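You operate a simulated robot arm through the tools that you are given. There is no shell and no other tool. Be economical: measure what you need, move in short steps, check, and stop when the job is done.

You are at the controls of a simulated two-armed robot. One attempt, no reset.

## Task
Pump the flooded glass bulb dry on the drain channel alone.
Fine: release the other two clamps first; hold FAST till the water is gone; then clamp all three; leave the pump stopped.

It is judged by the outcome, as a careful person would: the job done as asked, and still so three seconds after it is handed in. It fails if anything else is knocked over, pushed out of place, dropped, spilled or broken.

## Robot
Two 7-joint arms with fingered hands on one trunk, on a base that drives. Base frame: it is fixed to the floor where the robot stands at the start and does not move with it; the origin is under the middle of the robot, x ahead of it, y to its left, z up. Lengths are in m, angles in rad, forces in N, time in s.
The left shoulder is at the start at [0.056, 0.187, 1.207], the right one opposite. With the tool pointing down near the work surface each hand reaches from about 0.1 to 0.78 m from the robot's upright axis, wherever it stands, measured 20 degrees to its own side. Places, roughly: flow display [0.7, -0.1, 1.1]; left clamp lever [0.8, 0, 1]; left pump dial [0.9, 0, 1.1]; middle clamp lever [0.8, 0, 1]; middle pump dial [0.9, 0, 1.1]; pump run button [0.7, -0.2, 1.1]; pump slider [0.8, 0, 0.9]; right clamp lever [0.7, -0.1, 1]; right pump dial [0.9, -0.1, 1.1]; speed dial [0.7, -0.2, 1.1]. Payload 3.6 kg a hand.
The tool frame of a hand sits at the grasp point between the pads (the TCP): z along the fingers, y along the line on which they close. The tips reach 0.026 m beyond it. The gripper opens to 0.088 m. The gripper's body begins 0.03 m behind the TCP. The gripper is a hand of 3 fingers: y runs from the thumb to the fingers, the wrist lies at [-0.017, -0.098, -0.164] in the tool frame.
Orientation is that of the tool frame in the base frame, as a unit quaternion [w, x, y, z]. With the fingers straight down and the wrist toward the robot, the tool's x, y and z point along [0, 1, 0], [1, 0, 0] and [0, 0, -1] of the base frame.

## Interface
- The arms move only by the tool drive_tool. It takes "left_targets", "right_targets" or both (then of equal length, played together; a hand with none holds still); each is a list of rows, each a list of 6 numbers: the shift along the base's x, y, z in m, then the turn, a rotation vector about the base's x, y, z in rad. In form: [[x, y, z, wx, wy, wz], ...]. A call has 1 to 12 rows; each row shifts and turns the commanded pose from where the row before left it. Each row takes 0.2 s and may step no farther than 0.05 m and 0.15 rad from the row before; otherwise, the whole call is refused. Where a pose cannot be reached the arm comes as near as it can. A force on the tool above 50 N (or 10 N above the force at the start of the call, whichever is more), or a blocked arm, ends the call early, and 0.2 s more pass. In this call time passes only in rows, and 0.2 s behind the last. The reply holds the time, the measured pose of the TCP, the force on the tool along the base axes, the opening and the grip force, in the units named above and with some noise, with the torque about the TCP (base axes, N m) and any sound that the robot's microphone picked up.
- Cameras (640 x 400 px; columns grow to the right, rows downward): "scene" is now at [0.2199, -0.0129, 1.1824]; the picture's right is [-0.26, -0.96, 0.00], its down [0.23, -0.06, -0.97] and it looks along [0.94, -0.26, 0.24] (base axes); focal length 214 px, centre (320, 200). "left" rides on the left gripper at [-0.056, -0.08, -0.102] in its tool frame; the picture's right is [-0.73, -0.32, 0.60], its down [0.62, -0.67, 0.41] and it looks along [0.27, 0.68, 0.69] (tool axes); focal length 247 px, centre (320, 200). "right" rides on the right gripper at [0.056, -0.08, -0.102] in its tool frame; the picture's right is [-0.73, 0.32, -0.60], its down [-0.62, -0.66, 0.41] and it looks along [-0.27, 0.68, 0.69] (tool axes); focal length 247 px, centre (320, 200).
- capture(camera): a new picture of that camera. No time passes.
- move_column(by): slides the trunk up (or, below 0, down) by that many m; the arms and the scene camera ride with it, the base frame stays. It gives what a move gives, with no picture.
- steer(legs): drives the robot by 1 to 6 legs, each [ahead, left, turn to the left] in m, m and rad, along the robot's own axes; the way and the turn of a leg run together, so that a leg with both is an arc; at most 1.5 m and 3.142 rad a leg. The arms and the cameras ride along, it lands a little off, and it stops where it bumps. It gives what a move gives.
- curl_fingers(fingers, thumb_bend, thumb_turn, hand): sets how far each is bent, from 0 (flat) to 1 (curled in); at 0.3 the hand is open as for a grip, at 0.7 the pads meet at the TCP. One left out holds its place. A second passes; each finger stops where it meets its share of the squeeze, and holds until it gets a number again. It is the only way to open and close the hand. It gives what a move gives, with no picture; readings hold the bend of each and the force on the fingers (four entries, about 0 where the hand has none), thumb and palm. thumb_turn goes from beside the hand (0) to across from the fingers (1), as for a grip.
- head_to(pan, tilt): turns the head with the scene camera to pan (to the left, within 1.047 rad either way) and tilt (down, from -0.506 to 1.204), counted from straight ahead of the robot. It gives what a move gives.
- pixel_to_xyz(camera, pixels): for up to 12 pixels [column, row] of the newest picture of that camera ("zoom" is the newest enlarged one), the place [x, y, z] in the base frame of the surface seen there, good to about 0.002 m, but the place of the scene camera against the robot may be out by one fixed shift of up to 0.018 m in any direction. No time passes.
- zoom(camera, box): a new picture of the part [left, top, right, bottom] of that camera's present view, enlarged. No time passes.
- sign_off(): hands the job in; it is judged then, once.

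Go step by step. Measure first, check grasps and placings, and put right what went wrong. The budget is 80 turns and 62 pictures, counting those below and the enlarged ones. Unless the task says otherwise, let go and move clear before handing in.

The tools are called after ">>>" by a JSON object that holds its "op" and its "data". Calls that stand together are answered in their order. drive_tool: Moves the arms, as the interface text tells. Its arguments: {"type":"object","properties":{"left_targets":{"type":"array","items":{"type":"array","items":{"type":"number"}}},"right_targets":{"type":"array","items":{"type":"array","items":{"type":"number"}}}},"required":[]} The other tools are called the same way: move_column (by) slides the trunk up or down; curl_fingers (fingers, thumb_bend, thumb_turn, hand) moves the fingers one by one; steer (legs) drives the base; head_to (pan, tilt) turns the head that bears the scene camera; capture (camera) takes a picture; pixel_to_xyz (camera, pixels) gives the place of the surface under pixels of a picture; zoom (camera, box) takes an enlarged picture of a part of a camera's view; sign_off () hands the job in.

At the start:

```text
time: 0.0
left_eef_pos: [0.5476, 0.1589, 1.4145]
left_orientation: [0.0, 0.707, 0.707, -0.001]
left_contact_force: [0.4, 0.2, 0.2]
left_moment: [-0.02, 0.01, 0.0]
left_grip_width: 0.0879
left_gripper_force: 0.0
left_shape: jaw
left_bend: [0.3, 0.3, 0.98]
left_finger forces: [0.1, 0.1, 0.0, 0.0, 0.0, 0.0]
right_eef_pos: [0.4424, -0.3023, 1.2988]
right_orientation: [0.0, 0.707, 0.707, 0.001]
right_contact_force: [-0.7, 0.1, -0.4]
right_moment: [-0.03, 0.06, -0.03]
right_grip_width: 0.0879
right_gripper_force: 0.0
right_shape: jaw
right_bend: [0.3, 0.3, 0.98]
right_finger forces: [0.0, 0.1, 0.0, 0.1, 0.0, 0.1]
trunk travel left (down, up): [-0.35, 0.407]
robot x, y, heading: [0.0044, 0.0014, 0.0]
head pan, tilt: [-0.267, -0.239]
```

scene: 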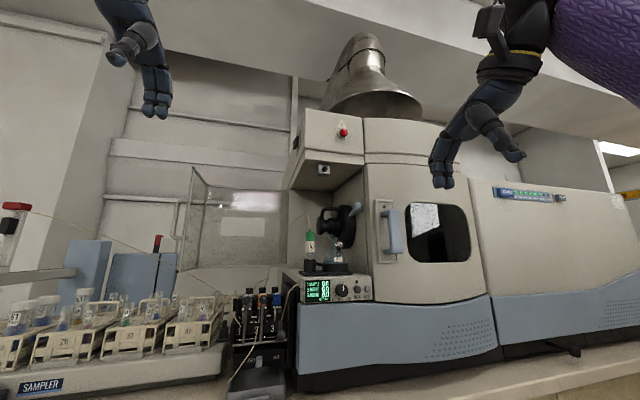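
right: 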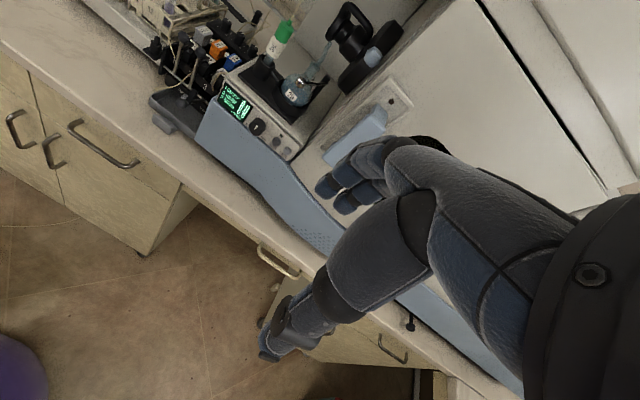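
left: 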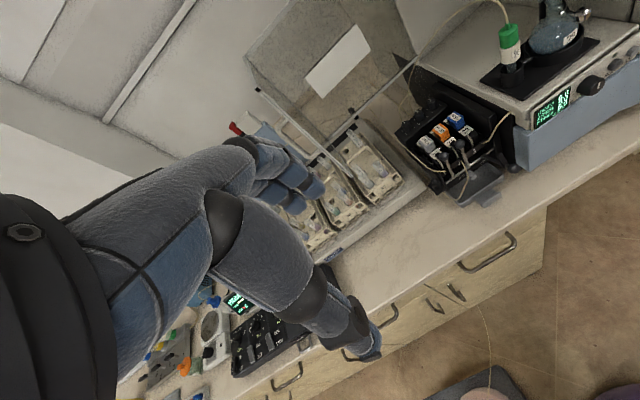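

The scene shows the pump at about (255,330) and the display and knob at (335,290). I'll tilt the head down toward the pump and enlarge that part.

>>> {"op": "head_to", "data": {"pan": -0.1, "tilt": 0.25}}

>>> {"op": "zoom", "data": {"camera": "left", "box": [390, 60, 640, 216]}}

>>> {"op": "capture", "data": {"camera": "scene"}}

```text
time: 0.9
left_eef_pos: [0.5477, 0.1595, 1.4142]
left_orientation: [-0.001, 0.706, 0.708, 0.0]
left_contact_force: [-0.7, 0.5, 0.2]
left_moment: [-0.01, -0.02, 0.0]
left_grip_width: 0.0877
left_gripper_force: 0.0
left_shape: jaw
left_bend: [0.3, 0.3, 0.98]
left_finger forces: [0.0, 0.0, 0.1, 0.1, 0.1, 0.0]
right_eef_pos: [0.443, -0.3006, 1.2997]
right_orientation: [0.0, 0.707, 0.707, 0.0]
right_contact_force: [1.1, 0.0, -0.5]
right_moment: [0.01, -0.04, 0.01]
right_grip_width: 0.0876
right_gripper_force: 0.2
right_shape: jaw
right_bend: [0.3, 0.3, 0.98]
right_finger forces: [0.0, 0.0, 0.0, 0.0, 0.1, 0.1]
trunk travel left (down, up): [-0.35, 0.407]
robot x, y, heading: [0.0009, -0.0016, -0.002]
head pan, tilt: [-0.099, 0.25]
```

```text
2.56 times, centred on (515, 138) of left
```

zoom: 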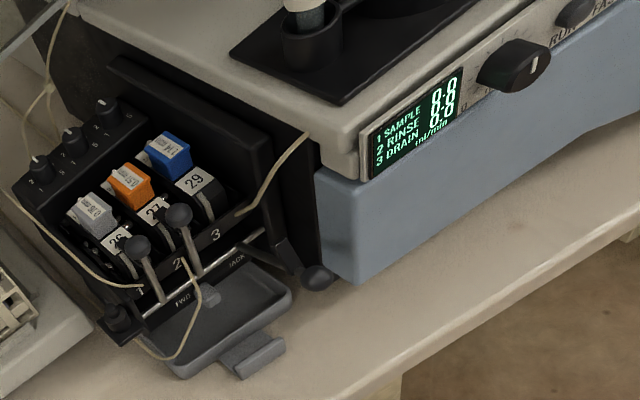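

```text
57 pictures are left
```

scene: 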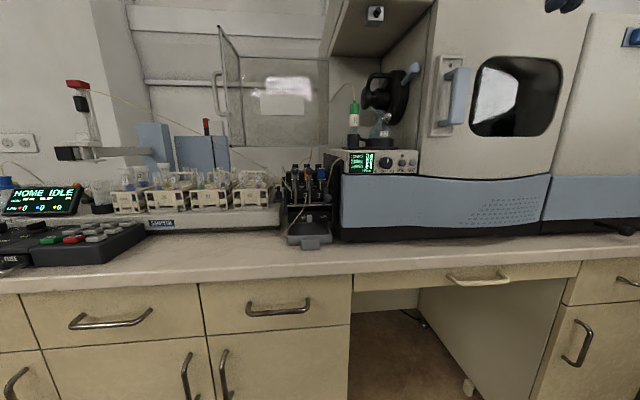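

The display reads 1 SAMPLE, 2 RINSE, 3 DRAIN. Now I'll enlarge the pump and the panel from the scene camera.

>>> {"op": "zoom", "data": {"camera": "scene", "box": [270, 150, 350, 254]}}

>>> {"op": "zoom", "data": {"camera": "scene", "box": [330, 90, 430, 180]}}

>>> {"op": "zoom", "data": {"camera": "left", "box": [400, 85, 520, 215]}}

>>> {"op": "zoom", "data": {"camera": "right", "box": [140, 0, 340, 165]}}

```text
3.85 times, centred on (310, 202) of scene
```

zoom: 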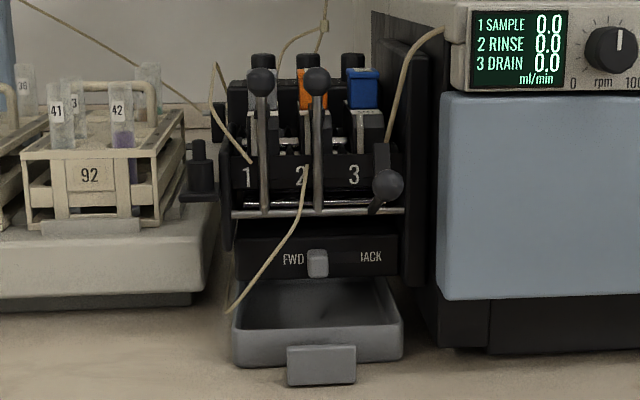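

```text
4.44 times, centred on (380, 135) of scene
```

zoom: 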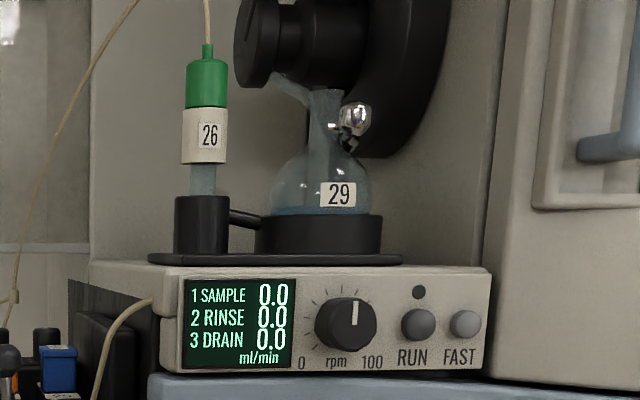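

```text
3.08 times, centred on (460, 150) of left
```

zoom: 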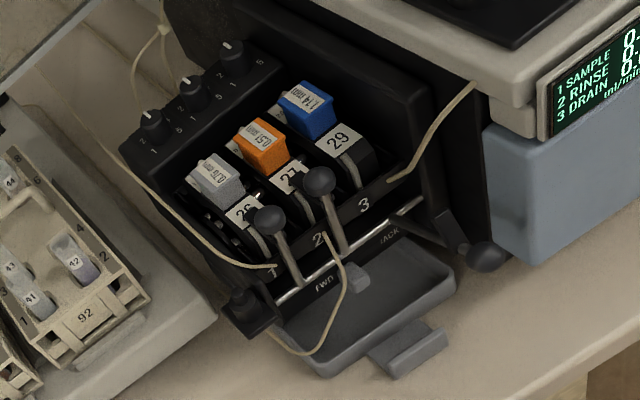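

```text
2.42 times, centred on (240, 82) of right
```

zoom: 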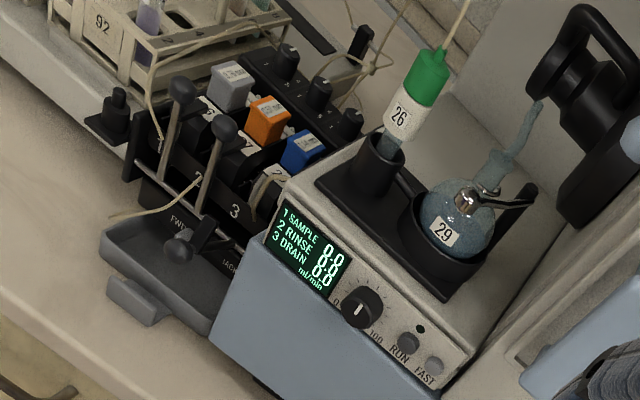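

Levers 1 and 2 stand up and lever 3 hangs forward. The flooded bulb is labelled 29, which matches channel 3. I'll measure these points in the last enlarged picture, then in the left camera as a cross-check.

>>> {"op": "pixel_to_xyz", "data": {"camera": "zoom", "pixels": [[183, 88], [164, 165], [224, 127], [205, 205], [178, 250], [205, 228], [434, 366], [409, 341], [358, 308], [218, 250], [300, 245], [460, 215]]}}

>>> {"op": "capture", "data": {"camera": "left"}}

>>> {"op": "pixel_to_xyz", "data": {"camera": "left", "pixels": [[436, 152], [462, 143], [516, 168], [458, 175], [591, 87], [623, 65], [636, 58], [448, 172], [475, 163]]}}

>>> {"op": "pixel_to_xyz", "data": {"camera": "scene", "pixels": [[303, 170], [310, 170], [318.5, 196], [310, 219], [412, 163], [400, 163], [386, 160]]}}

```text
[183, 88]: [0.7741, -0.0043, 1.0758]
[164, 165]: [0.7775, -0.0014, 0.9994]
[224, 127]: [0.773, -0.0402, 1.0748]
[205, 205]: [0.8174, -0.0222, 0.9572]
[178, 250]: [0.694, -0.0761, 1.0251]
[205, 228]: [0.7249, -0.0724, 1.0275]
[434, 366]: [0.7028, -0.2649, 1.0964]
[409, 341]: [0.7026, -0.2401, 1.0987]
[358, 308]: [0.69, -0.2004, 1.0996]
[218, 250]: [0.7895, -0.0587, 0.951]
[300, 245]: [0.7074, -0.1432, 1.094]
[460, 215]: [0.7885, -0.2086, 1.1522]
```

```text
52 pictures are left
```

left: 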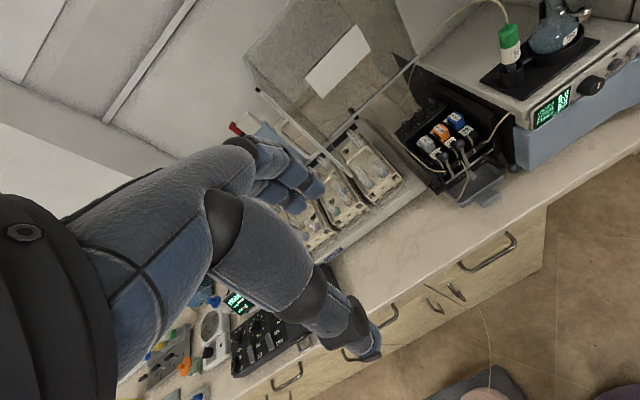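

```text
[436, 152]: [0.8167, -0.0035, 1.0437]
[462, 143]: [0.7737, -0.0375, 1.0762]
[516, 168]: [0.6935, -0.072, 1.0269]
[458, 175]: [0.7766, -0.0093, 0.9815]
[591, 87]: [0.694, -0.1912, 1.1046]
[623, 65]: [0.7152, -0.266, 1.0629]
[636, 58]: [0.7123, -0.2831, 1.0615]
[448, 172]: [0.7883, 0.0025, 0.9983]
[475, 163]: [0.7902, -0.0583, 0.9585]
```

```text
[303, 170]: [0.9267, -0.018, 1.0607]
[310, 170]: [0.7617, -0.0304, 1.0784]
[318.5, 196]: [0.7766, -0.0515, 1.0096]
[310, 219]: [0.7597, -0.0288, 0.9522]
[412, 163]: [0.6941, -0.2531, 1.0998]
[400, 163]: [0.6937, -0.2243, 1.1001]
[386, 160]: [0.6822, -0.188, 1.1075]
```

The hand cameras put ball 1 at about (0.774,-0.004,1.076), ball 2 at (0.773,-0.039,1.076), ball 3 at (0.694,-0.074,1.026) and FAST at (0.703,-0.265,1.097). The scene camera reads about (+0.009,-0.013,-0.003) off. I'll look closer at the slider, the dials and the hand shape.

>>> {"op": "zoom", "data": {"camera": "scene", "box": [290, 160, 335, 230]}}

>>> {"op": "zoom", "data": {"camera": "right", "box": [165, 20, 265, 110]}}

>>> {"op": "zoom", "data": {"camera": "left", "box": [200, 120, 340, 220]}}

```text
5.71 times, centred on (312, 195) of scene
```

zoom: 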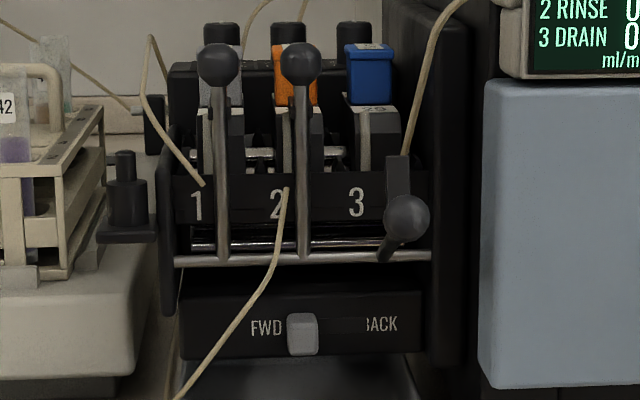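

```text
4.44 times, centred on (215, 65) of right
```

zoom: 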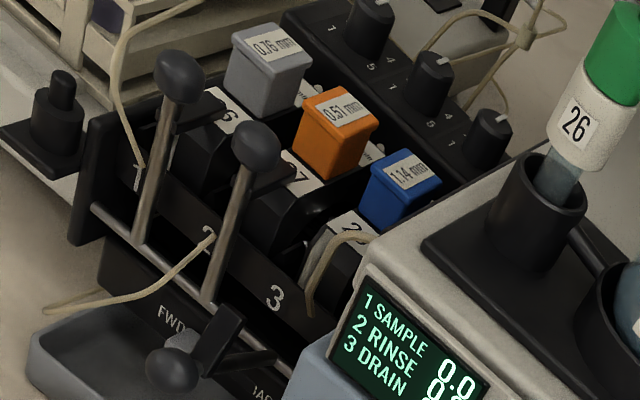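

```text
4.00 times, centred on (270, 170) of left
```

zoom: 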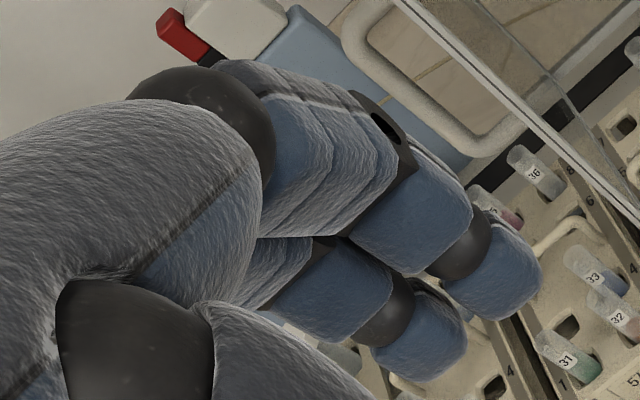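

Levers 1 and 2 have hooks reaching the shells, so up means clamped. Lever 3 is released, and the slider is already at FWD. Each hand has two fingers and a thumb, so I'll check clearances for the hood, the door and the block tops before moving the left hand.

>>> {"op": "pixel_to_xyz", "data": {"camera": "scene", "pixels": [[340, 40], [376, 14], [222, 40], [243, 110], [325, 172], [307, 172], [293, 172], [410, 70], [380, 135], [354, 110], [345, 160], [327, 160]]}}

>>> {"op": "pixel_to_xyz", "data": {"camera": "right", "pixels": [[225, 31], [240, 48], [255, 57], [214, 46], [229, 61]]}}

```text
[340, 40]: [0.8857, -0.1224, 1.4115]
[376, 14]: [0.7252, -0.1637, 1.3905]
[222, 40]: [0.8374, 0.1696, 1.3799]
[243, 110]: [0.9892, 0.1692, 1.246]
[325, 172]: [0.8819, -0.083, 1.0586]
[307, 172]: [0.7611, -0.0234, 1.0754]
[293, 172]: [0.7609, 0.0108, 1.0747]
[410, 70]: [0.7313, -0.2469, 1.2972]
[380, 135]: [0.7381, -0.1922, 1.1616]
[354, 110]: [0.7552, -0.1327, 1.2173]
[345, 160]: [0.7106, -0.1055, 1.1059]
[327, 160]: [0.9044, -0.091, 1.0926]
```

```text
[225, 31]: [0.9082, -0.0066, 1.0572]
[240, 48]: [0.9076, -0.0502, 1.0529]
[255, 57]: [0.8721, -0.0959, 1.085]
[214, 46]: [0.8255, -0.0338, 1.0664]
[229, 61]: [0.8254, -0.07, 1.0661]
```

Everything behind the balls stays below z≈1.066 and the hood bracket is off to the right. I'll move the left hand above the levers, still fingers-down.

>>> {"op": "drive_tool", "data": {"left_targets": [[0.0275, -0.0258, -0.0306, 0, 0, 0], [0.0275, -0.0258, -0.0306, 0, 0, 0], [0.0275, -0.0258, -0.0306, 0, 0, 0], [0.0275, -0.0258, -0.0306, 0, 0, 0], [0.0275, -0.0258, -0.0306, 0, 0, 0], [0.0275, -0.0258, -0.0306, 0, 0, 0], [0.0275, -0.0258, -0.0306, 0, 0, 0]]}}

>>> {"op": "capture", "data": {"camera": "left"}}

>>> {"op": "capture", "data": {"camera": "scene"}}

```text
time: 2.5
left_eef_pos: [0.687, 0.0071, 1.2008]
left_orientation: [0.0, 0.707, 0.707, 0.002]
left_contact_force: [-0.3, -0.1, 0.3]
left_moment: [0.0, -0.01, 0.01]
left_grip_width: 0.0877
left_gripper_force: 0.0
left_shape: jaw
left_bend: [0.3, 0.3, 0.97]
left_finger forces: [0.1, 0.0, 0.0, 0.0, 0.0, 0.0]
left hand out of reach, approached as far as the arm can: row 5, 6, 7
right_eef_pos: [0.442, -0.3002, 1.2975]
right_orientation: [0.0, 0.707, 0.707, 0.0]
right_contact_force: [-0.1, -0.5, 0.5]
right_moment: [-0.01, 0.03, -0.02]
right_grip_width: 0.088
right_gripper_force: 0.2
right_shape: jaw
right_bend: [0.3, 0.3, 0.98]
right_finger forces: [0.0, 0.1, 0.0, 0.0, 0.0, 0.0]
trunk travel left (down, up): [-0.35, 0.407]
robot x, y, heading: [-0.0028, 0.0003, 0.001]
head pan, tilt: [-0.099, 0.25]
```

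```text
48 pictures are left
```

left: 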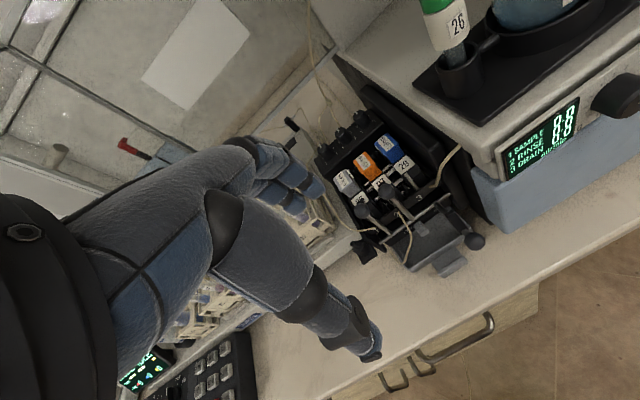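

```text
47 pictures are left
```

scene: 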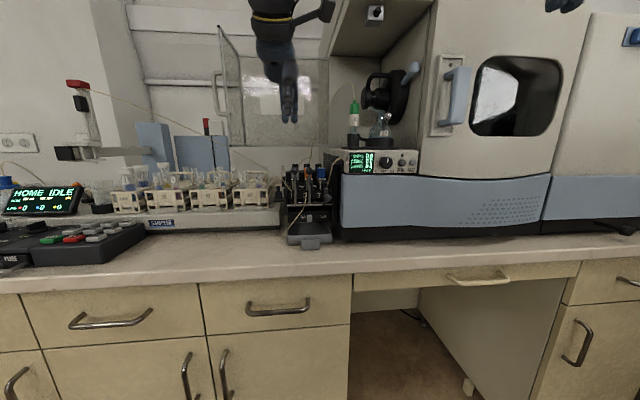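

The left hand ran out of reach at x≈0.69, so the base must go closer. I'll check where the counter edge is and pull the left hand back a little before driving.

>>> {"op": "pixel_to_xyz", "data": {"camera": "scene", "pixels": [[250, 272], [250, 300], [400, 268], [400, 285], [480, 280], [310, 305], [400, 390]]}}

>>> {"op": "drive_tool", "data": {"left_targets": [[-0.04, 0, 0.02, 0, 0, 0], [-0.045, 0, 0, 0, 0, 0], [-0.045, 0, 0, 0, 0, 0]]}}

```text
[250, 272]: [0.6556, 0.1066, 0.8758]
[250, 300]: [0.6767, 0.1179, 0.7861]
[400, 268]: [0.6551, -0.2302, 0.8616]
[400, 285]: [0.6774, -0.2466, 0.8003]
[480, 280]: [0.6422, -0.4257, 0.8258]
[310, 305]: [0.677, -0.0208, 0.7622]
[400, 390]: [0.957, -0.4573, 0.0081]
```

```text
time: 3.3
left_eef_pos: [0.5582, 0.0122, 1.2223]
left_orientation: [0.0, 0.706, 0.709, -0.001]
left_contact_force: [-0.1, 0.4, -1.0]
left_moment: [-0.01, -0.01, 0.0]
left_grip_width: 0.088
left_gripper_force: 0.1
left_shape: jaw
left_bend: [0.3, 0.3, 0.97]
left_finger forces: [0.1, 0.0, 0.0, 0.0, 0.1, 0.1]
right_eef_pos: [0.4432, -0.2977, 1.2991]
right_orientation: [0.0, 0.707, 0.707, 0.0]
right_contact_force: [-0.1, 0.3, 0.0]
right_moment: [-0.04, 0.0, 0.01]
right_grip_width: 0.0876
right_gripper_force: 0.0
right_shape: jaw
right_bend: [0.3, 0.3, 0.98]
right_finger forces: [0.1, 0.0, 0.1, 0.0, 0.0, 0.0]
trunk travel left (down, up): [-0.35, 0.407]
robot x, y, heading: [-0.0004, -0.0005, -0.002]
head pan, tilt: [-0.099, 0.25]
```

The counter edge is at x≈0.64, so there is room. I'll drive 0.2 m ahead.

>>> {"op": "steer", "data": {"legs": [[0.2, 0, 0]]}}

>>> {"op": "capture", "data": {"camera": "left"}}

>>> {"op": "capture", "data": {"camera": "scene"}}

```text
time: 4.5
left_eef_pos: [0.6288, 0.0263, 1.2213]
left_orientation: [-0.002, 0.69, 0.724, 0.0]
left_contact_force: [-0.8, -0.1, -0.5]
left_moment: [-0.02, -0.02, 0.02]
left_grip_width: 0.0879
left_gripper_force: 0.0
left_shape: jaw
left_bend: [0.3, 0.3, 0.97]
left_finger forces: [0.0, 0.0, 0.0, 0.0, 0.1, 0.0]
right_eef_pos: [0.5283, -0.2896, 1.2975]
right_orientation: [-0.001, 0.689, 0.725, 0.0]
right_contact_force: [-0.1, 0.7, -0.1]
right_moment: [0.03, 0.0, -0.02]
right_grip_width: 0.0881
right_gripper_force: 0.1
right_shape: jaw
right_bend: [0.3, 0.3, 0.98]
right_finger forces: [0.1, 0.1, 0.0, 0.0, 0.1, 0.1]
trunk travel left (down, up): [-0.35, 0.407]
robot x, y, heading: [0.0693, -0.0089, 0.049]
head pan, tilt: [-0.099, 0.25]
stopped in leg 1: the robot was blocked; the commanded pose is now the measured one
```

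```text
46 pictures are left
```

left: 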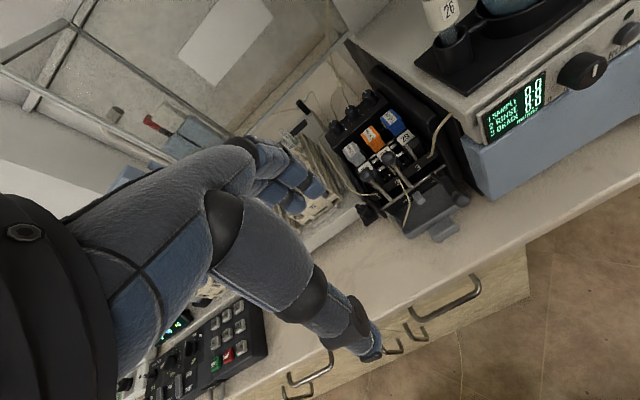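

```text
45 pictures are left
```

scene: 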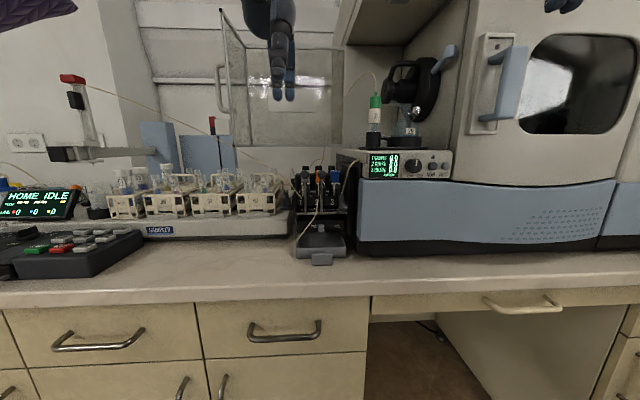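

The base stopped at x≈0.07, turned 0.05 rad. The levers are better reached with the robot farther right. I'll pull both hands back, straighten, shift right 0.2 m and see where the base can go.

>>> {"op": "drive_tool", "data": {"left_targets": [[-0.03, 0.035, 0, 0, 0, 0], [-0.03, 0.035, 0, 0, 0, 0], [-0.03, 0.035, 0, 0, 0, 0], [0, 0.045, 0, 0, 0, 0]], "right_targets": [[-0.03, 0, 0, 0, 0, 0], [-0.03, 0, 0, 0, 0, 0], [-0.03, 0, 0, 0, 0, 0], [0, 0, 0, 0, 0, 0]]}}

>>> {"op": "steer", "data": {"legs": [[-0.04, 0, -0.05], [0, -0.2, 0], [0.04, 0, 0]]}}

>>> {"op": "head_to", "data": {"pan": 0.15, "tilt": 0.35}}

>>> {"op": "capture", "data": {"camera": "scene"}}

```text
time: 5.5
left_eef_pos: [0.5361, 0.1794, 1.2205]
left_orientation: [-0.001, 0.691, 0.723, -0.001]
left_contact_force: [0.0, -0.1, -0.4]
left_moment: [0.0, 0.0, -0.01]
left_grip_width: 0.0878
left_gripper_force: 0.1
left_shape: jaw
left_bend: [0.3, 0.3, 0.97]
left_finger forces: [0.2, 0.1, 0.0, 0.0, 0.0, 0.0]
right_eef_pos: [0.4371, -0.2862, 1.2974]
right_orientation: [0.0, 0.69, 0.724, -0.001]
right_contact_force: [-0.3, -0.6, 0.3]
right_moment: [0.01, 0.02, 0.02]
right_grip_width: 0.0877
right_gripper_force: 0.0
right_shape: jaw
right_bend: [0.3, 0.3, 0.98]
right_finger forces: [0.0, 0.0, 0.1, 0.1, 0.0, 0.0]
trunk travel left (down, up): [-0.35, 0.407]
robot x, y, heading: [0.0645, -0.0082, 0.043]
head pan, tilt: [-0.099, 0.25]
```

```text
time: 8.0
left_eef_pos: [0.5471, -0.0435, 1.2202]
left_orientation: [-0.002, 0.707, 0.707, -0.001]
left_contact_force: [-0.3, -0.1, -0.4]
left_moment: [-0.01, 0.03, 0.01]
left_grip_width: 0.0879
left_gripper_force: 0.0
left_shape: jaw
left_bend: [0.3, 0.3, 0.97]
left_finger forces: [0.0, 0.0, 0.1, 0.1, 0.0, 0.0]
right_eef_pos: [0.427, -0.5032, 1.2958]
right_orientation: [-0.002, 0.707, 0.707, -0.001]
right_contact_force: [1.1, 0.1, -0.2]
right_moment: [0.04, 0.0, -0.02]
right_grip_width: 0.0877
right_gripper_force: 0.1
right_shape: jaw
right_bend: [0.3, 0.3, 0.98]
right_finger forces: [0.0, 0.0, 0.1, 0.1, 0.1, 0.1]
trunk travel left (down, up): [-0.35, 0.407]
robot x, y, heading: [0.0732, -0.2086, -0.004]
head pan, tilt: [-0.099, 0.25]
```

```text
time: 8.8
left_eef_pos: [0.544, -0.0432, 1.2198]
left_orientation: [0.0, 0.707, 0.707, 0.0]
left_contact_force: [0.5, -0.4, 0.0]
left_moment: [0.0, -0.01, 0.01]
left_grip_width: 0.0876
left_gripper_force: 0.1
left_shape: jaw
left_bend: [0.3, 0.3, 0.97]
left_finger forces: [0.1, 0.0, 0.0, 0.0, 0.1, 0.0]
right_eef_pos: [0.4232, -0.5029, 1.2961]
right_orientation: [0.0, 0.707, 0.708, -0.001]
right_contact_force: [0.4, -0.3, 0.3]
right_moment: [-0.03, -0.01, 0.0]
right_grip_width: 0.0879
right_gripper_force: 0.0
right_shape: jaw
right_bend: [0.3, 0.3, 0.98]
right_finger forces: [0.0, 0.0, 0.0, 0.1, 0.0, 0.1]
trunk travel left (down, up): [-0.35, 0.407]
robot x, y, heading: [0.0699, -0.204, -0.0]
head pan, tilt: [0.15, 0.351]
```

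```text
44 pictures are left
```

scene: 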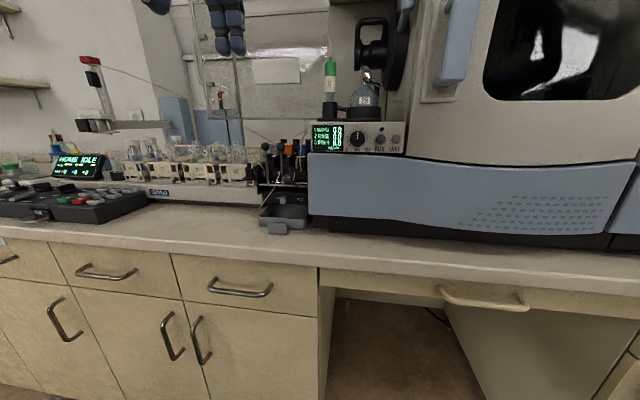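

Nothing was knocked and the robot now stands at (0.07,-0.20). I'll bring the left hand over the two upright levers, with tips still above the balls.

>>> {"op": "drive_tool", "data": {"left_targets": [[0.039, 0.0044, -0.016, 0, 0, 0], [0.039, 0.0044, -0.016, 0, 0, 0], [0.039, 0.0044, -0.016, 0, 0, 0], [0.039, 0.0044, -0.016, 0, 0, 0], [0.039, 0.0044, -0.016, 0, 0, 0]]}}

>>> {"op": "zoom", "data": {"camera": "scene", "box": [220, 60, 420, 240]}}

>>> {"op": "capture", "data": {"camera": "left"}}

```text
time: 10.0
left_eef_pos: [0.7398, -0.0196, 1.1393]
left_orientation: [-0.002, 0.707, 0.707, -0.001]
left_contact_force: [0.2, 0.1, 0.2]
left_moment: [0.0, 0.02, -0.06]
left_grip_width: 0.0878
left_gripper_force: 0.0
left_shape: jaw
left_bend: [0.3, 0.3, 0.97]
left_finger forces: [0.0, 0.1, 0.0, 0.0, 0.0, 0.1]
right_eef_pos: [0.4239, -0.5045, 1.2967]
right_orientation: [-0.001, 0.707, 0.707, 0.0]
right_contact_force: [-1.2, 0.3, 0.4]
right_moment: [-0.01, 0.03, -0.02]
right_grip_width: 0.0878
right_gripper_force: 0.0
right_shape: jaw
right_bend: [0.3, 0.3, 0.98]
right_finger forces: [0.0, 0.0, 0.0, 0.0, 0.0, 0.0]
trunk travel left (down, up): [-0.35, 0.407]
robot x, y, heading: [0.0682, -0.21, -0.004]
head pan, tilt: [0.15, 0.351]
```

```text
2.22 times, centred on (320, 150) of scene
```

zoom: 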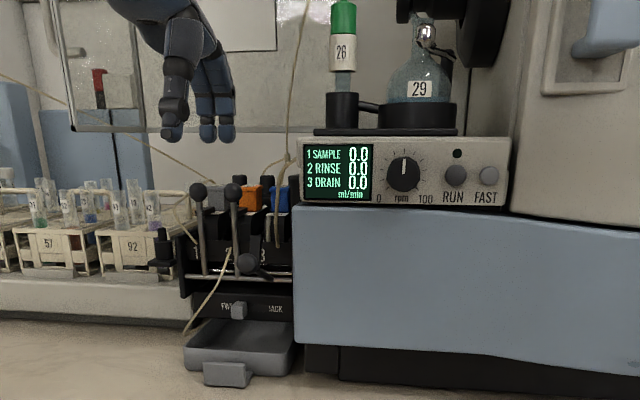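

```text
42 pictures are left
```

left: 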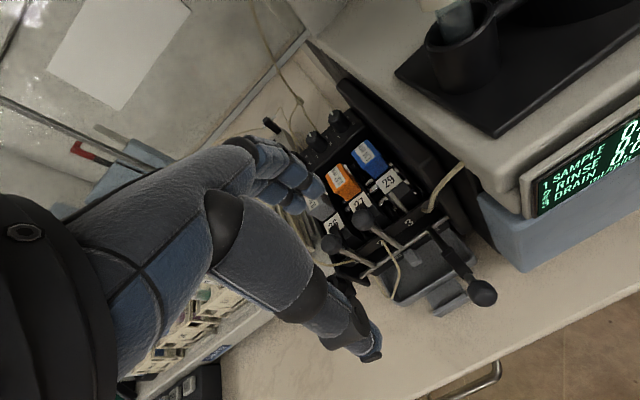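

The hand is out and reachable. I'll measure its fingertips and the balls in the left picture: fingers near (320,187) and (297,203), balls at (332,243) and (361,219).

>>> {"op": "pixel_to_xyz", "data": {"camera": "left", "pixels": [[316, 188], [320, 178], [294, 207], [285, 190], [372, 350], [332, 243], [361, 219], [482, 293], [388, 180], [404, 203], [357, 201]]}}

>>> {"op": "pixel_to_xyz", "data": {"camera": "zoom", "pixels": [[172, 135], [207, 132], [227, 133], [232, 192], [199, 192], [489, 175], [455, 175]]}}

>>> {"op": "zoom", "data": {"camera": "left", "box": [230, 110, 410, 270]}}

```text
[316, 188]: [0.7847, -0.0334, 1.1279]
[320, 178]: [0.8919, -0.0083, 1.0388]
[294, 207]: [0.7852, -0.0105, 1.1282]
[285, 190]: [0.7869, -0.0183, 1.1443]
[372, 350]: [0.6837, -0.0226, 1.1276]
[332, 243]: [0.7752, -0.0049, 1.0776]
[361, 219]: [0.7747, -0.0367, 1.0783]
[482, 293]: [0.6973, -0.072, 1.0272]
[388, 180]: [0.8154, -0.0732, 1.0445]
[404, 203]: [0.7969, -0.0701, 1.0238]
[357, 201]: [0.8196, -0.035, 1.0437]
```

```text
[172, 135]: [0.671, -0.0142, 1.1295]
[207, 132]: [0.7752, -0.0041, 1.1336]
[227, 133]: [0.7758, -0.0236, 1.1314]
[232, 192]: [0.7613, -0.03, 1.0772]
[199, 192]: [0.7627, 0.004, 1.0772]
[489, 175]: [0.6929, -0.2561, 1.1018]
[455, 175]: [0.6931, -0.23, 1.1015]
```

```text
2.50 times, centred on (320, 190) of left
```

zoom: 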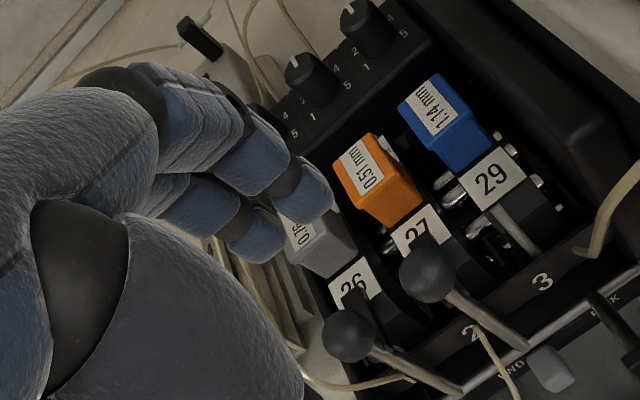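

The fingertips are at x≈0.785, y≈-0.010 and -0.033, with tips at z≈1.113. Balls 1 and 2 are at (0.775,-0.005) and (0.775,-0.037). I'll go 9 mm farther and down behind both balls.

>>> {"op": "drive_tool", "data": {"left_targets": [[0.009, -0.001, 0, 0, 0, 0], [0, 0, -0.02, 0, 0, 0], [0, 0, -0.015, 0, 0, 0], [0, 0, -0.01, 0, 0, 0]]}}

>>> {"op": "zoom", "data": {"camera": "left", "box": [230, 110, 410, 270]}}

>>> {"op": "zoom", "data": {"camera": "scene", "box": [250, 90, 350, 200]}}

```text
time: 11.0
left_eef_pos: [0.7486, -0.023, 1.0967]
left_orientation: [0.0, 0.707, 0.707, 0.0]
left_contact_force: [-1.0, -0.2, 0.8]
left_moment: [0.01, 0.02, 0.0]
left_grip_width: 0.0879
left_gripper_force: 0.2
left_shape: jaw
left_bend: [0.3, 0.3, 0.97]
left_finger forces: [0.1, 0.0, 0.0, 0.0, 0.0, 0.1]
right_eef_pos: [0.4236, -0.5027, 1.2974]
right_orientation: [0.0, 0.707, 0.707, -0.001]
right_contact_force: [-0.1, -0.2, 0.4]
right_moment: [-0.02, 0.03, -0.02]
right_grip_width: 0.0877
right_gripper_force: 0.0
right_shape: jaw
right_bend: [0.3, 0.3, 0.98]
right_finger forces: [0.1, 0.1, 0.0, 0.1, 0.0, 0.0]
trunk travel left (down, up): [-0.35, 0.407]
robot x, y, heading: [0.0702, -0.209, -0.0]
head pan, tilt: [0.15, 0.351]
```

```text
2.50 times, centred on (320, 190) of left
```

zoom: 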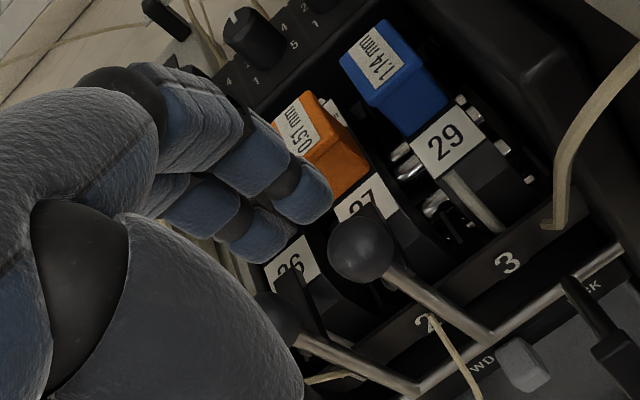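

```text
3.64 times, centred on (300, 145) of scene
```

zoom: 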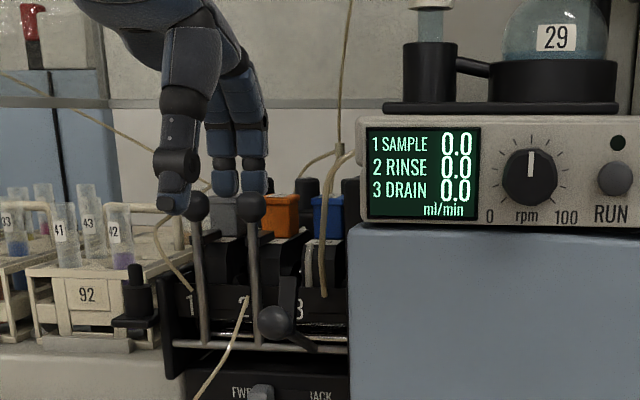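

Both fingers are behind balls 1 and 2 (tips at z≈1.071). I'll pull both levers toward the robot along their arc to where lever 3 sits.

>>> {"op": "drive_tool", "data": {"left_targets": [[-0.004, 0.001, -0.005, 0, 0, 0], [-0.015, 0, 0, 0, 0, 0], [-0.015, 0, -0.003, 0, 0, 0], [-0.015, 0, -0.008, 0, 0, 0], [-0.015, 0, -0.012, 0, 0, 0], [-0.015, 0, -0.014, 0, 0, 0], [-0.012, 0, -0.012, 0, 0, 0]]}}

>>> {"op": "zoom", "data": {"camera": "scene", "box": [240, 90, 360, 240]}}

```text
time: 12.6
left_eef_pos: [0.6578, -0.0214, 1.0421]
left_orientation: [0.0, 0.707, 0.708, 0.0]
left_contact_force: [1.4, 0.6, 2.4]
left_moment: [0.0, -0.15, 0.04]
left_grip_width: 0.0878
left_gripper_force: 0.0
left_shape: jaw
left_bend: [0.29, 0.3, 0.97]
left_finger forces: [2.3, 0.0, 0.0, 0.0, 0.1, 0.0]
right_eef_pos: [0.4244, -0.5023, 1.2975]
right_orientation: [-0.001, 0.707, 0.707, -0.001]
right_contact_force: [-0.1, 0.2, 0.1]
right_moment: [0.0, 0.0, 0.01]
right_grip_width: 0.088
right_gripper_force: 0.1
right_shape: jaw
right_bend: [0.3, 0.3, 0.98]
right_finger forces: [0.0, 0.0, 0.0, 0.0, 0.1, 0.0]
trunk travel left (down, up): [-0.35, 0.407]
robot x, y, heading: [0.0701, -0.204, -0.002]
head pan, tilt: [0.15, 0.351]
```

```text
2.67 times, centred on (300, 165) of scene
```

zoom: 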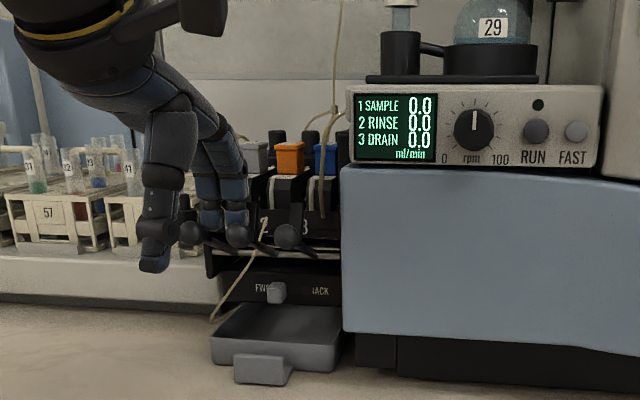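

All three balls now line up in the released position (levers 1 and 2 at zoom (190,235) and (237,235), lever 3 at (288,235)). I'll lift the left hand out, back off, line up with lever 3 and pitch the fingers forward so their backs can push it up.

>>> {"op": "drive_tool", "data": {"left_targets": [[0.003, 0, 0.02, 0, 0, 0], [0, 0, 0.04, 0, 0, 0], [-0.045, -0.015, 0.01, 0, 0, 0], [-0.045, -0.02, 0, 0, 0, 0], [-0.02, -0.022, 0, 0, -0.13, 0], [0, 0, 0, 0, -0.13, 0], [0, 0, -0.01, 0, -0.13, 0], [0, 0, -0.02, 0, -0.13, 0], [0, 0, -0.02, 0, -0.13, 0], [0, 0, -0.02, 0, -0.1, 0]]}}

>>> {"op": "zoom", "data": {"camera": "scene", "box": [220, 90, 380, 250]}}

>>> {"op": "capture", "data": {"camera": "left"}}

```text
time: 14.8
left_eef_pos: [0.5523, -0.0767, 1.0401]
left_orientation: [0.259, 0.658, 0.658, 0.259]
left_contact_force: [0.1, 0.6, 0.0]
left_moment: [0.02, 0.0, 0.0]
left_grip_width: 0.0879
left_gripper_force: 0.0
left_shape: jaw
left_bend: [0.3, 0.3, 0.97]
left_finger forces: [0.1, 0.0, 0.0, 0.0, 0.1, 0.0]
right_eef_pos: [0.4236, -0.502, 1.297]
right_orientation: [0.0, 0.707, 0.707, -0.002]
right_contact_force: [0.0, 0.0, 0.8]
right_moment: [0.01, 0.04, 0.03]
right_grip_width: 0.0879
right_gripper_force: 0.1
right_shape: jaw
right_bend: [0.3, 0.3, 0.98]
right_finger forces: [0.1, 0.0, 0.0, 0.0, 0.1, 0.0]
trunk travel left (down, up): [-0.35, 0.407]
robot x, y, heading: [0.0729, -0.2081, 0.0]
head pan, tilt: [0.15, 0.351]
```

```text
2.50 times, centred on (300, 170) of scene
```

zoom: 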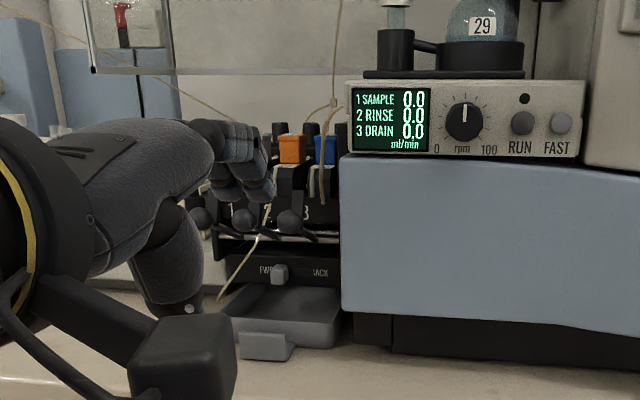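

```text
36 pictures are left
```

left: 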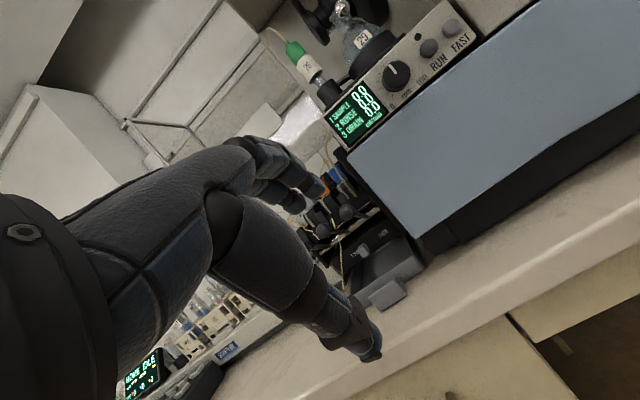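

The hand is pitched 0.75 rad forward at TCP (0.552,-0.077,1.040). I'll measure fingertips and lever balls in the left picture before going under ball 3.

>>> {"op": "pixel_to_xyz", "data": {"camera": "left", "pixels": [[316, 186], [310, 192], [294, 206], [347, 213], [322, 231], [333, 222], [385, 295]]}}

>>> {"op": "pixel_to_xyz", "data": {"camera": "zoom", "pixels": [[264, 186], [235, 190], [289, 222], [243, 218], [202, 217], [235, 140], [262, 150]]}}

>>> {"op": "zoom", "data": {"camera": "left", "box": [240, 120, 440, 320]}}

```text
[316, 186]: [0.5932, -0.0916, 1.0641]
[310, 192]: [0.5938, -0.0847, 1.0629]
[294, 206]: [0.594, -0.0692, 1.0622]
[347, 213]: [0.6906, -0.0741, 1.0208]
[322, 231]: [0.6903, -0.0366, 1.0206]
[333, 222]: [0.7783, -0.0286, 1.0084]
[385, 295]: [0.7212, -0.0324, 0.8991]
```

```text
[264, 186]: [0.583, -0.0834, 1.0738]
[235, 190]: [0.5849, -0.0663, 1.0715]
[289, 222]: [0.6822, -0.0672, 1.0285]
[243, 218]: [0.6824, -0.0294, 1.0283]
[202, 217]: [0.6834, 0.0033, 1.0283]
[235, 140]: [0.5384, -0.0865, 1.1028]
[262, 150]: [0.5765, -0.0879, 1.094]
```

```text
2.00 times, centred on (340, 220) of left
```

zoom: 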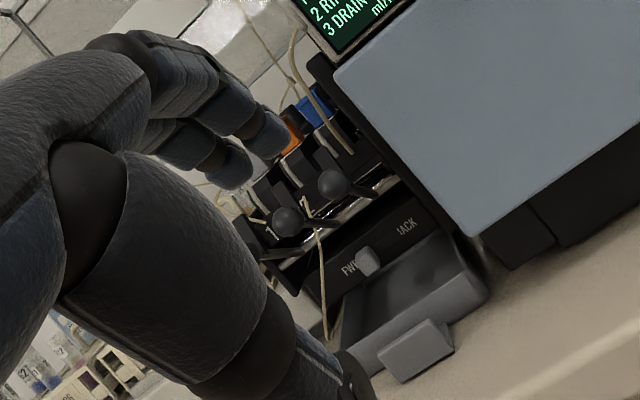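

Fingertips sit at TCP+(0.045,±0.0115,+0.02) and ball 3 is at (0.69,-0.074,1.022). I'll go down and forward until the fingers are just under and in front of ball 3.

>>> {"op": "drive_tool", "data": {"left_targets": [[0, -0.002, -0.032, 0, 0, 0], [0, 0, -0.032, 0, 0, 0], [0.04, 0, 0, 0, 0, 0], [0.035, 0, 0, 0, 0, 0]]}}

>>> {"op": "zoom", "data": {"camera": "scene", "box": [240, 110, 360, 230]}}

>>> {"op": "zoom", "data": {"camera": "left", "box": [240, 100, 440, 300]}}

```text
time: 15.8
left_eef_pos: [0.6265, -0.0808, 0.9739]
left_orientation: [0.259, 0.658, 0.658, 0.259]
left_contact_force: [0.4, 0.3, 0.6]
left_moment: [0.02, -0.01, -0.01]
left_grip_width: 0.0881
left_gripper_force: 0.0
left_shape: jaw
left_bend: [0.3, 0.3, 0.97]
left_finger forces: [0.0, 0.0, 0.1, 0.0, 0.0, 0.1]
right_eef_pos: [0.4237, -0.5023, 1.2975]
right_orientation: [-0.001, 0.707, 0.707, 0.0]
right_contact_force: [-0.1, 0.1, 0.7]
right_moment: [-0.01, 0.05, 0.02]
right_grip_width: 0.0875
right_gripper_force: 0.1
right_shape: jaw
right_bend: [0.3, 0.3, 0.98]
right_finger forces: [0.0, 0.0, 0.1, 0.0, 0.0, 0.0]
trunk travel left (down, up): [-0.35, 0.407]
robot x, y, heading: [0.0683, -0.2093, -0.0]
head pan, tilt: [0.15, 0.351]
```

```text
3.33 times, centred on (300, 170) of scene
```

zoom: 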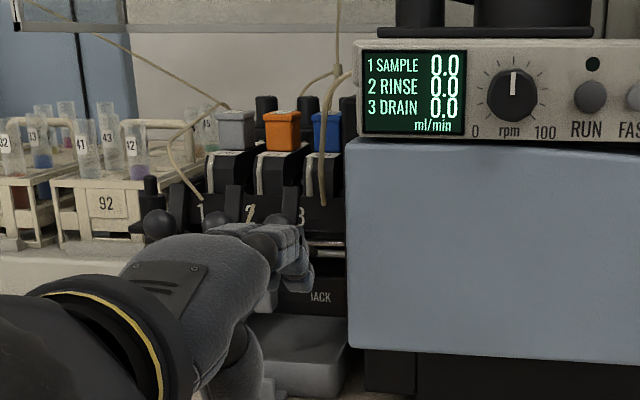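

```text
2.00 times, centred on (340, 200) of left
```

zoom: 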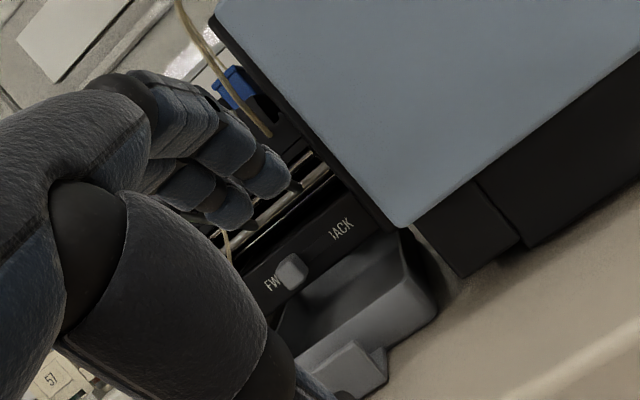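

The fingers are just under ball 3, no contact yet. I'll push the lever up along its arc partway, with the force check.

>>> {"op": "drive_tool", "data": {"left_targets": [[0.008, 0.002, 0.012, 0, 0, 0], [0.004, 0, 0.012, 0, 0, 0], [0.008, 0, 0.012, 0, 0, 0], [0.012, 0, 0.011, 0, 0, 0], [0.016, 0, 0.008, 0, 0, 0]]}}

>>> {"op": "zoom", "data": {"camera": "scene", "box": [240, 110, 360, 230]}}

>>> {"op": "zoom", "data": {"camera": "left", "box": [240, 100, 440, 300]}}

```text
time: 17.0
left_eef_pos: [0.6753, -0.0782, 1.0316]
left_orientation: [0.257, 0.658, 0.659, 0.258]
left_contact_force: [0.2, 0.4, 0.4]
left_moment: [0.0, 0.01, 0.01]
left_grip_width: 0.0879
left_gripper_force: 0.1
left_shape: jaw
left_bend: [0.3, 0.3, 0.97]
left_finger forces: [0.1, 0.1, 0.0, 0.0, 0.0, 0.0]
right_eef_pos: [0.4239, -0.5024, 1.2963]
right_orientation: [0.0, 0.707, 0.707, 0.0]
right_contact_force: [-0.1, -0.3, -0.1]
right_moment: [-0.04, 0.0, 0.03]
right_grip_width: 0.0879
right_gripper_force: 0.1
right_shape: jaw
right_bend: [0.3, 0.3, 0.98]
right_finger forces: [0.0, 0.0, 0.1, 0.0, 0.0, 0.1]
trunk travel left (down, up): [-0.35, 0.407]
robot x, y, heading: [0.0714, -0.2068, -0.003]
head pan, tilt: [0.15, 0.351]
```

```text
3.33 times, centred on (300, 170) of scene
```

zoom: 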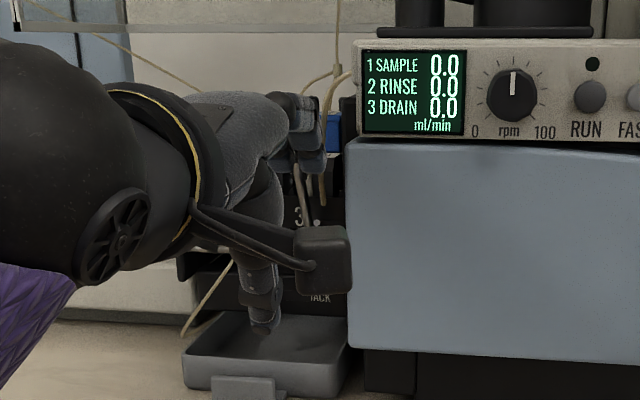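

```text
2.00 times, centred on (340, 200) of left
```

zoom: 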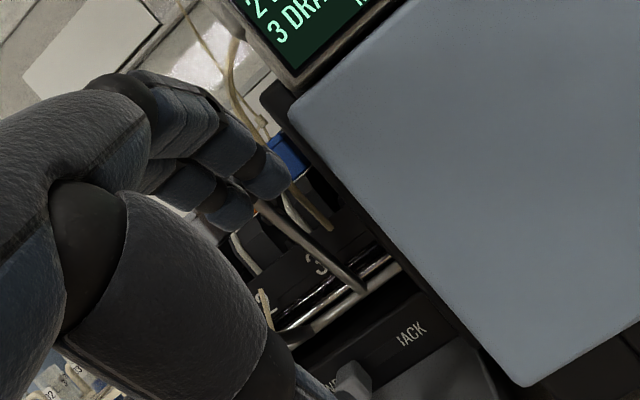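

Lever 3's stem is following the fingers up. I'll push it the rest of the way.

>>> {"op": "drive_tool", "data": {"left_targets": [[0.018, 0, 0.004, 0, 0, 0], [0.018, 0, 0.001, 0, 0, 0], [0.012, 0, 0, 0, 0, 0]]}}

>>> {"op": "zoom", "data": {"camera": "left", "box": [240, 100, 440, 300]}}

```text
time: 17.8
left_eef_pos: [0.7214, -0.0799, 1.0411]
left_orientation: [0.258, 0.658, 0.658, 0.258]
left_contact_force: [-11.5, 0.5, 0.3]
left_moment: [-0.03, -0.2, 0.15]
left_grip_width: 0.0852
left_gripper_force: 0.0
left_shape: jaw
left_bend: [0.34, 0.3, 0.97]
left_finger forces: [0.0, 12.7, 0.0, 0.1, 0.0, 0.0]
right_eef_pos: [0.4211, -0.5011, 1.2974]
right_orientation: [0.0, 0.707, 0.707, -0.001]
right_contact_force: [0.2, 0.6, 0.6]
right_moment: [0.03, 0.02, 0.0]
right_grip_width: 0.0876
right_gripper_force: 0.1
right_shape: jaw
right_bend: [0.3, 0.3, 0.98]
right_finger forces: [0.0, 0.0, 0.0, 0.0, 0.0, 0.0]
trunk travel left (down, up): [-0.35, 0.407]
robot x, y, heading: [0.0749, -0.2042, -0.0]
head pan, tilt: [0.15, 0.351]
```

```text
2.00 times, centred on (340, 200) of left
```

zoom: 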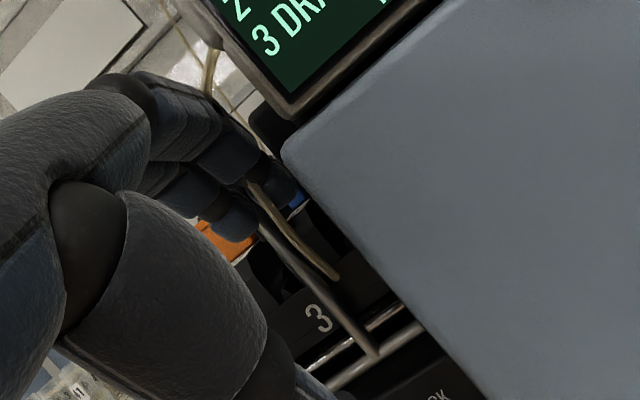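

There's 11.5 N of reaction, probably lever 3 at its stop. I'll back straight off and look.

>>> {"op": "drive_tool", "data": {"left_targets": [[-0.03, 0, 0, 0, 0, 0], [-0.045, 0, 0, 0, 0, 0], [-0.045, 0.01, 0, 0, 0, 0], [-0.03, 0.04, 0.0, 0, 0, 0], [0, 0.05, 0, 0, 0, 0], [0, 0.05, 0, 0, 0, 0]]}}

>>> {"op": "zoom", "data": {"camera": "scene", "box": [240, 110, 360, 230]}}

```text
time: 19.2
left_eef_pos: [0.5731, 0.0719, 1.0377]
left_orientation: [0.259, 0.658, 0.658, 0.258]
left_contact_force: [-0.1, -0.5, 0.7]
left_moment: [0.0, 0.01, -0.01]
left_grip_width: 0.0878
left_gripper_force: 0.1
left_shape: jaw
left_bend: [0.3, 0.3, 0.97]
left_finger forces: [0.0, 0.1, 0.0, 0.0, 0.0, 0.0]
right_eef_pos: [0.4233, -0.5017, 1.2975]
right_orientation: [0.0, 0.707, 0.707, -0.001]
right_contact_force: [0.8, 1.1, -0.3]
right_moment: [-0.01, 0.0, 0.01]
right_grip_width: 0.0879
right_gripper_force: 0.0
right_shape: jaw
right_bend: [0.3, 0.3, 0.98]
right_finger forces: [0.0, 0.0, 0.0, 0.0, 0.0, 0.0]
trunk travel left (down, up): [-0.35, 0.407]
robot x, y, heading: [0.0667, -0.2071, -0.002]
head pan, tilt: [0.15, 0.351]
```

```text
3.33 times, centred on (300, 170) of scene
```

zoom: 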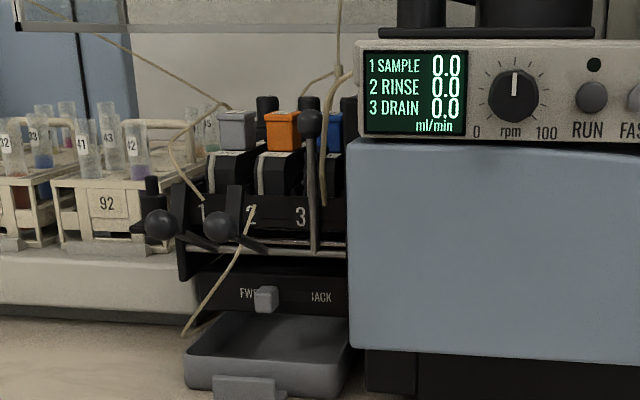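

Lever 3 is upright, levers 1 and 2 are down. I'll check lever 3 is fully home: upright balls read x≈0.762 in this camera earlier.

>>> {"op": "pixel_to_xyz", "data": {"camera": "zoom", "pixels": [[310, 123], [158, 224], [216, 226], [265, 298]]}}

>>> {"op": "zoom", "data": {"camera": "right", "box": [0, 0, 320, 200]}}

```text
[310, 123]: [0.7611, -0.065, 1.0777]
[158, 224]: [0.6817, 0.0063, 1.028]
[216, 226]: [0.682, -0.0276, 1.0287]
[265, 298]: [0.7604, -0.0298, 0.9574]
```

```text
2.00 times, centred on (160, 100) of right
```

zoom: 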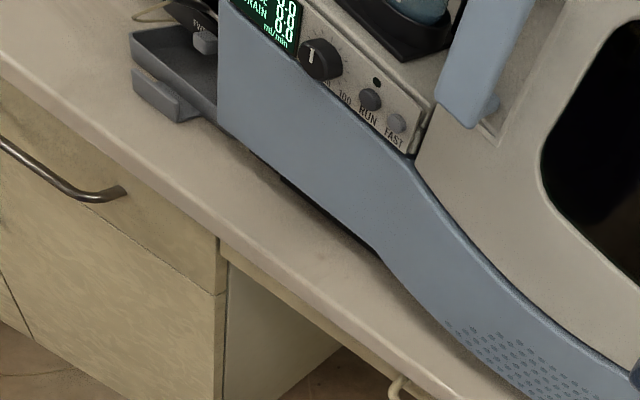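

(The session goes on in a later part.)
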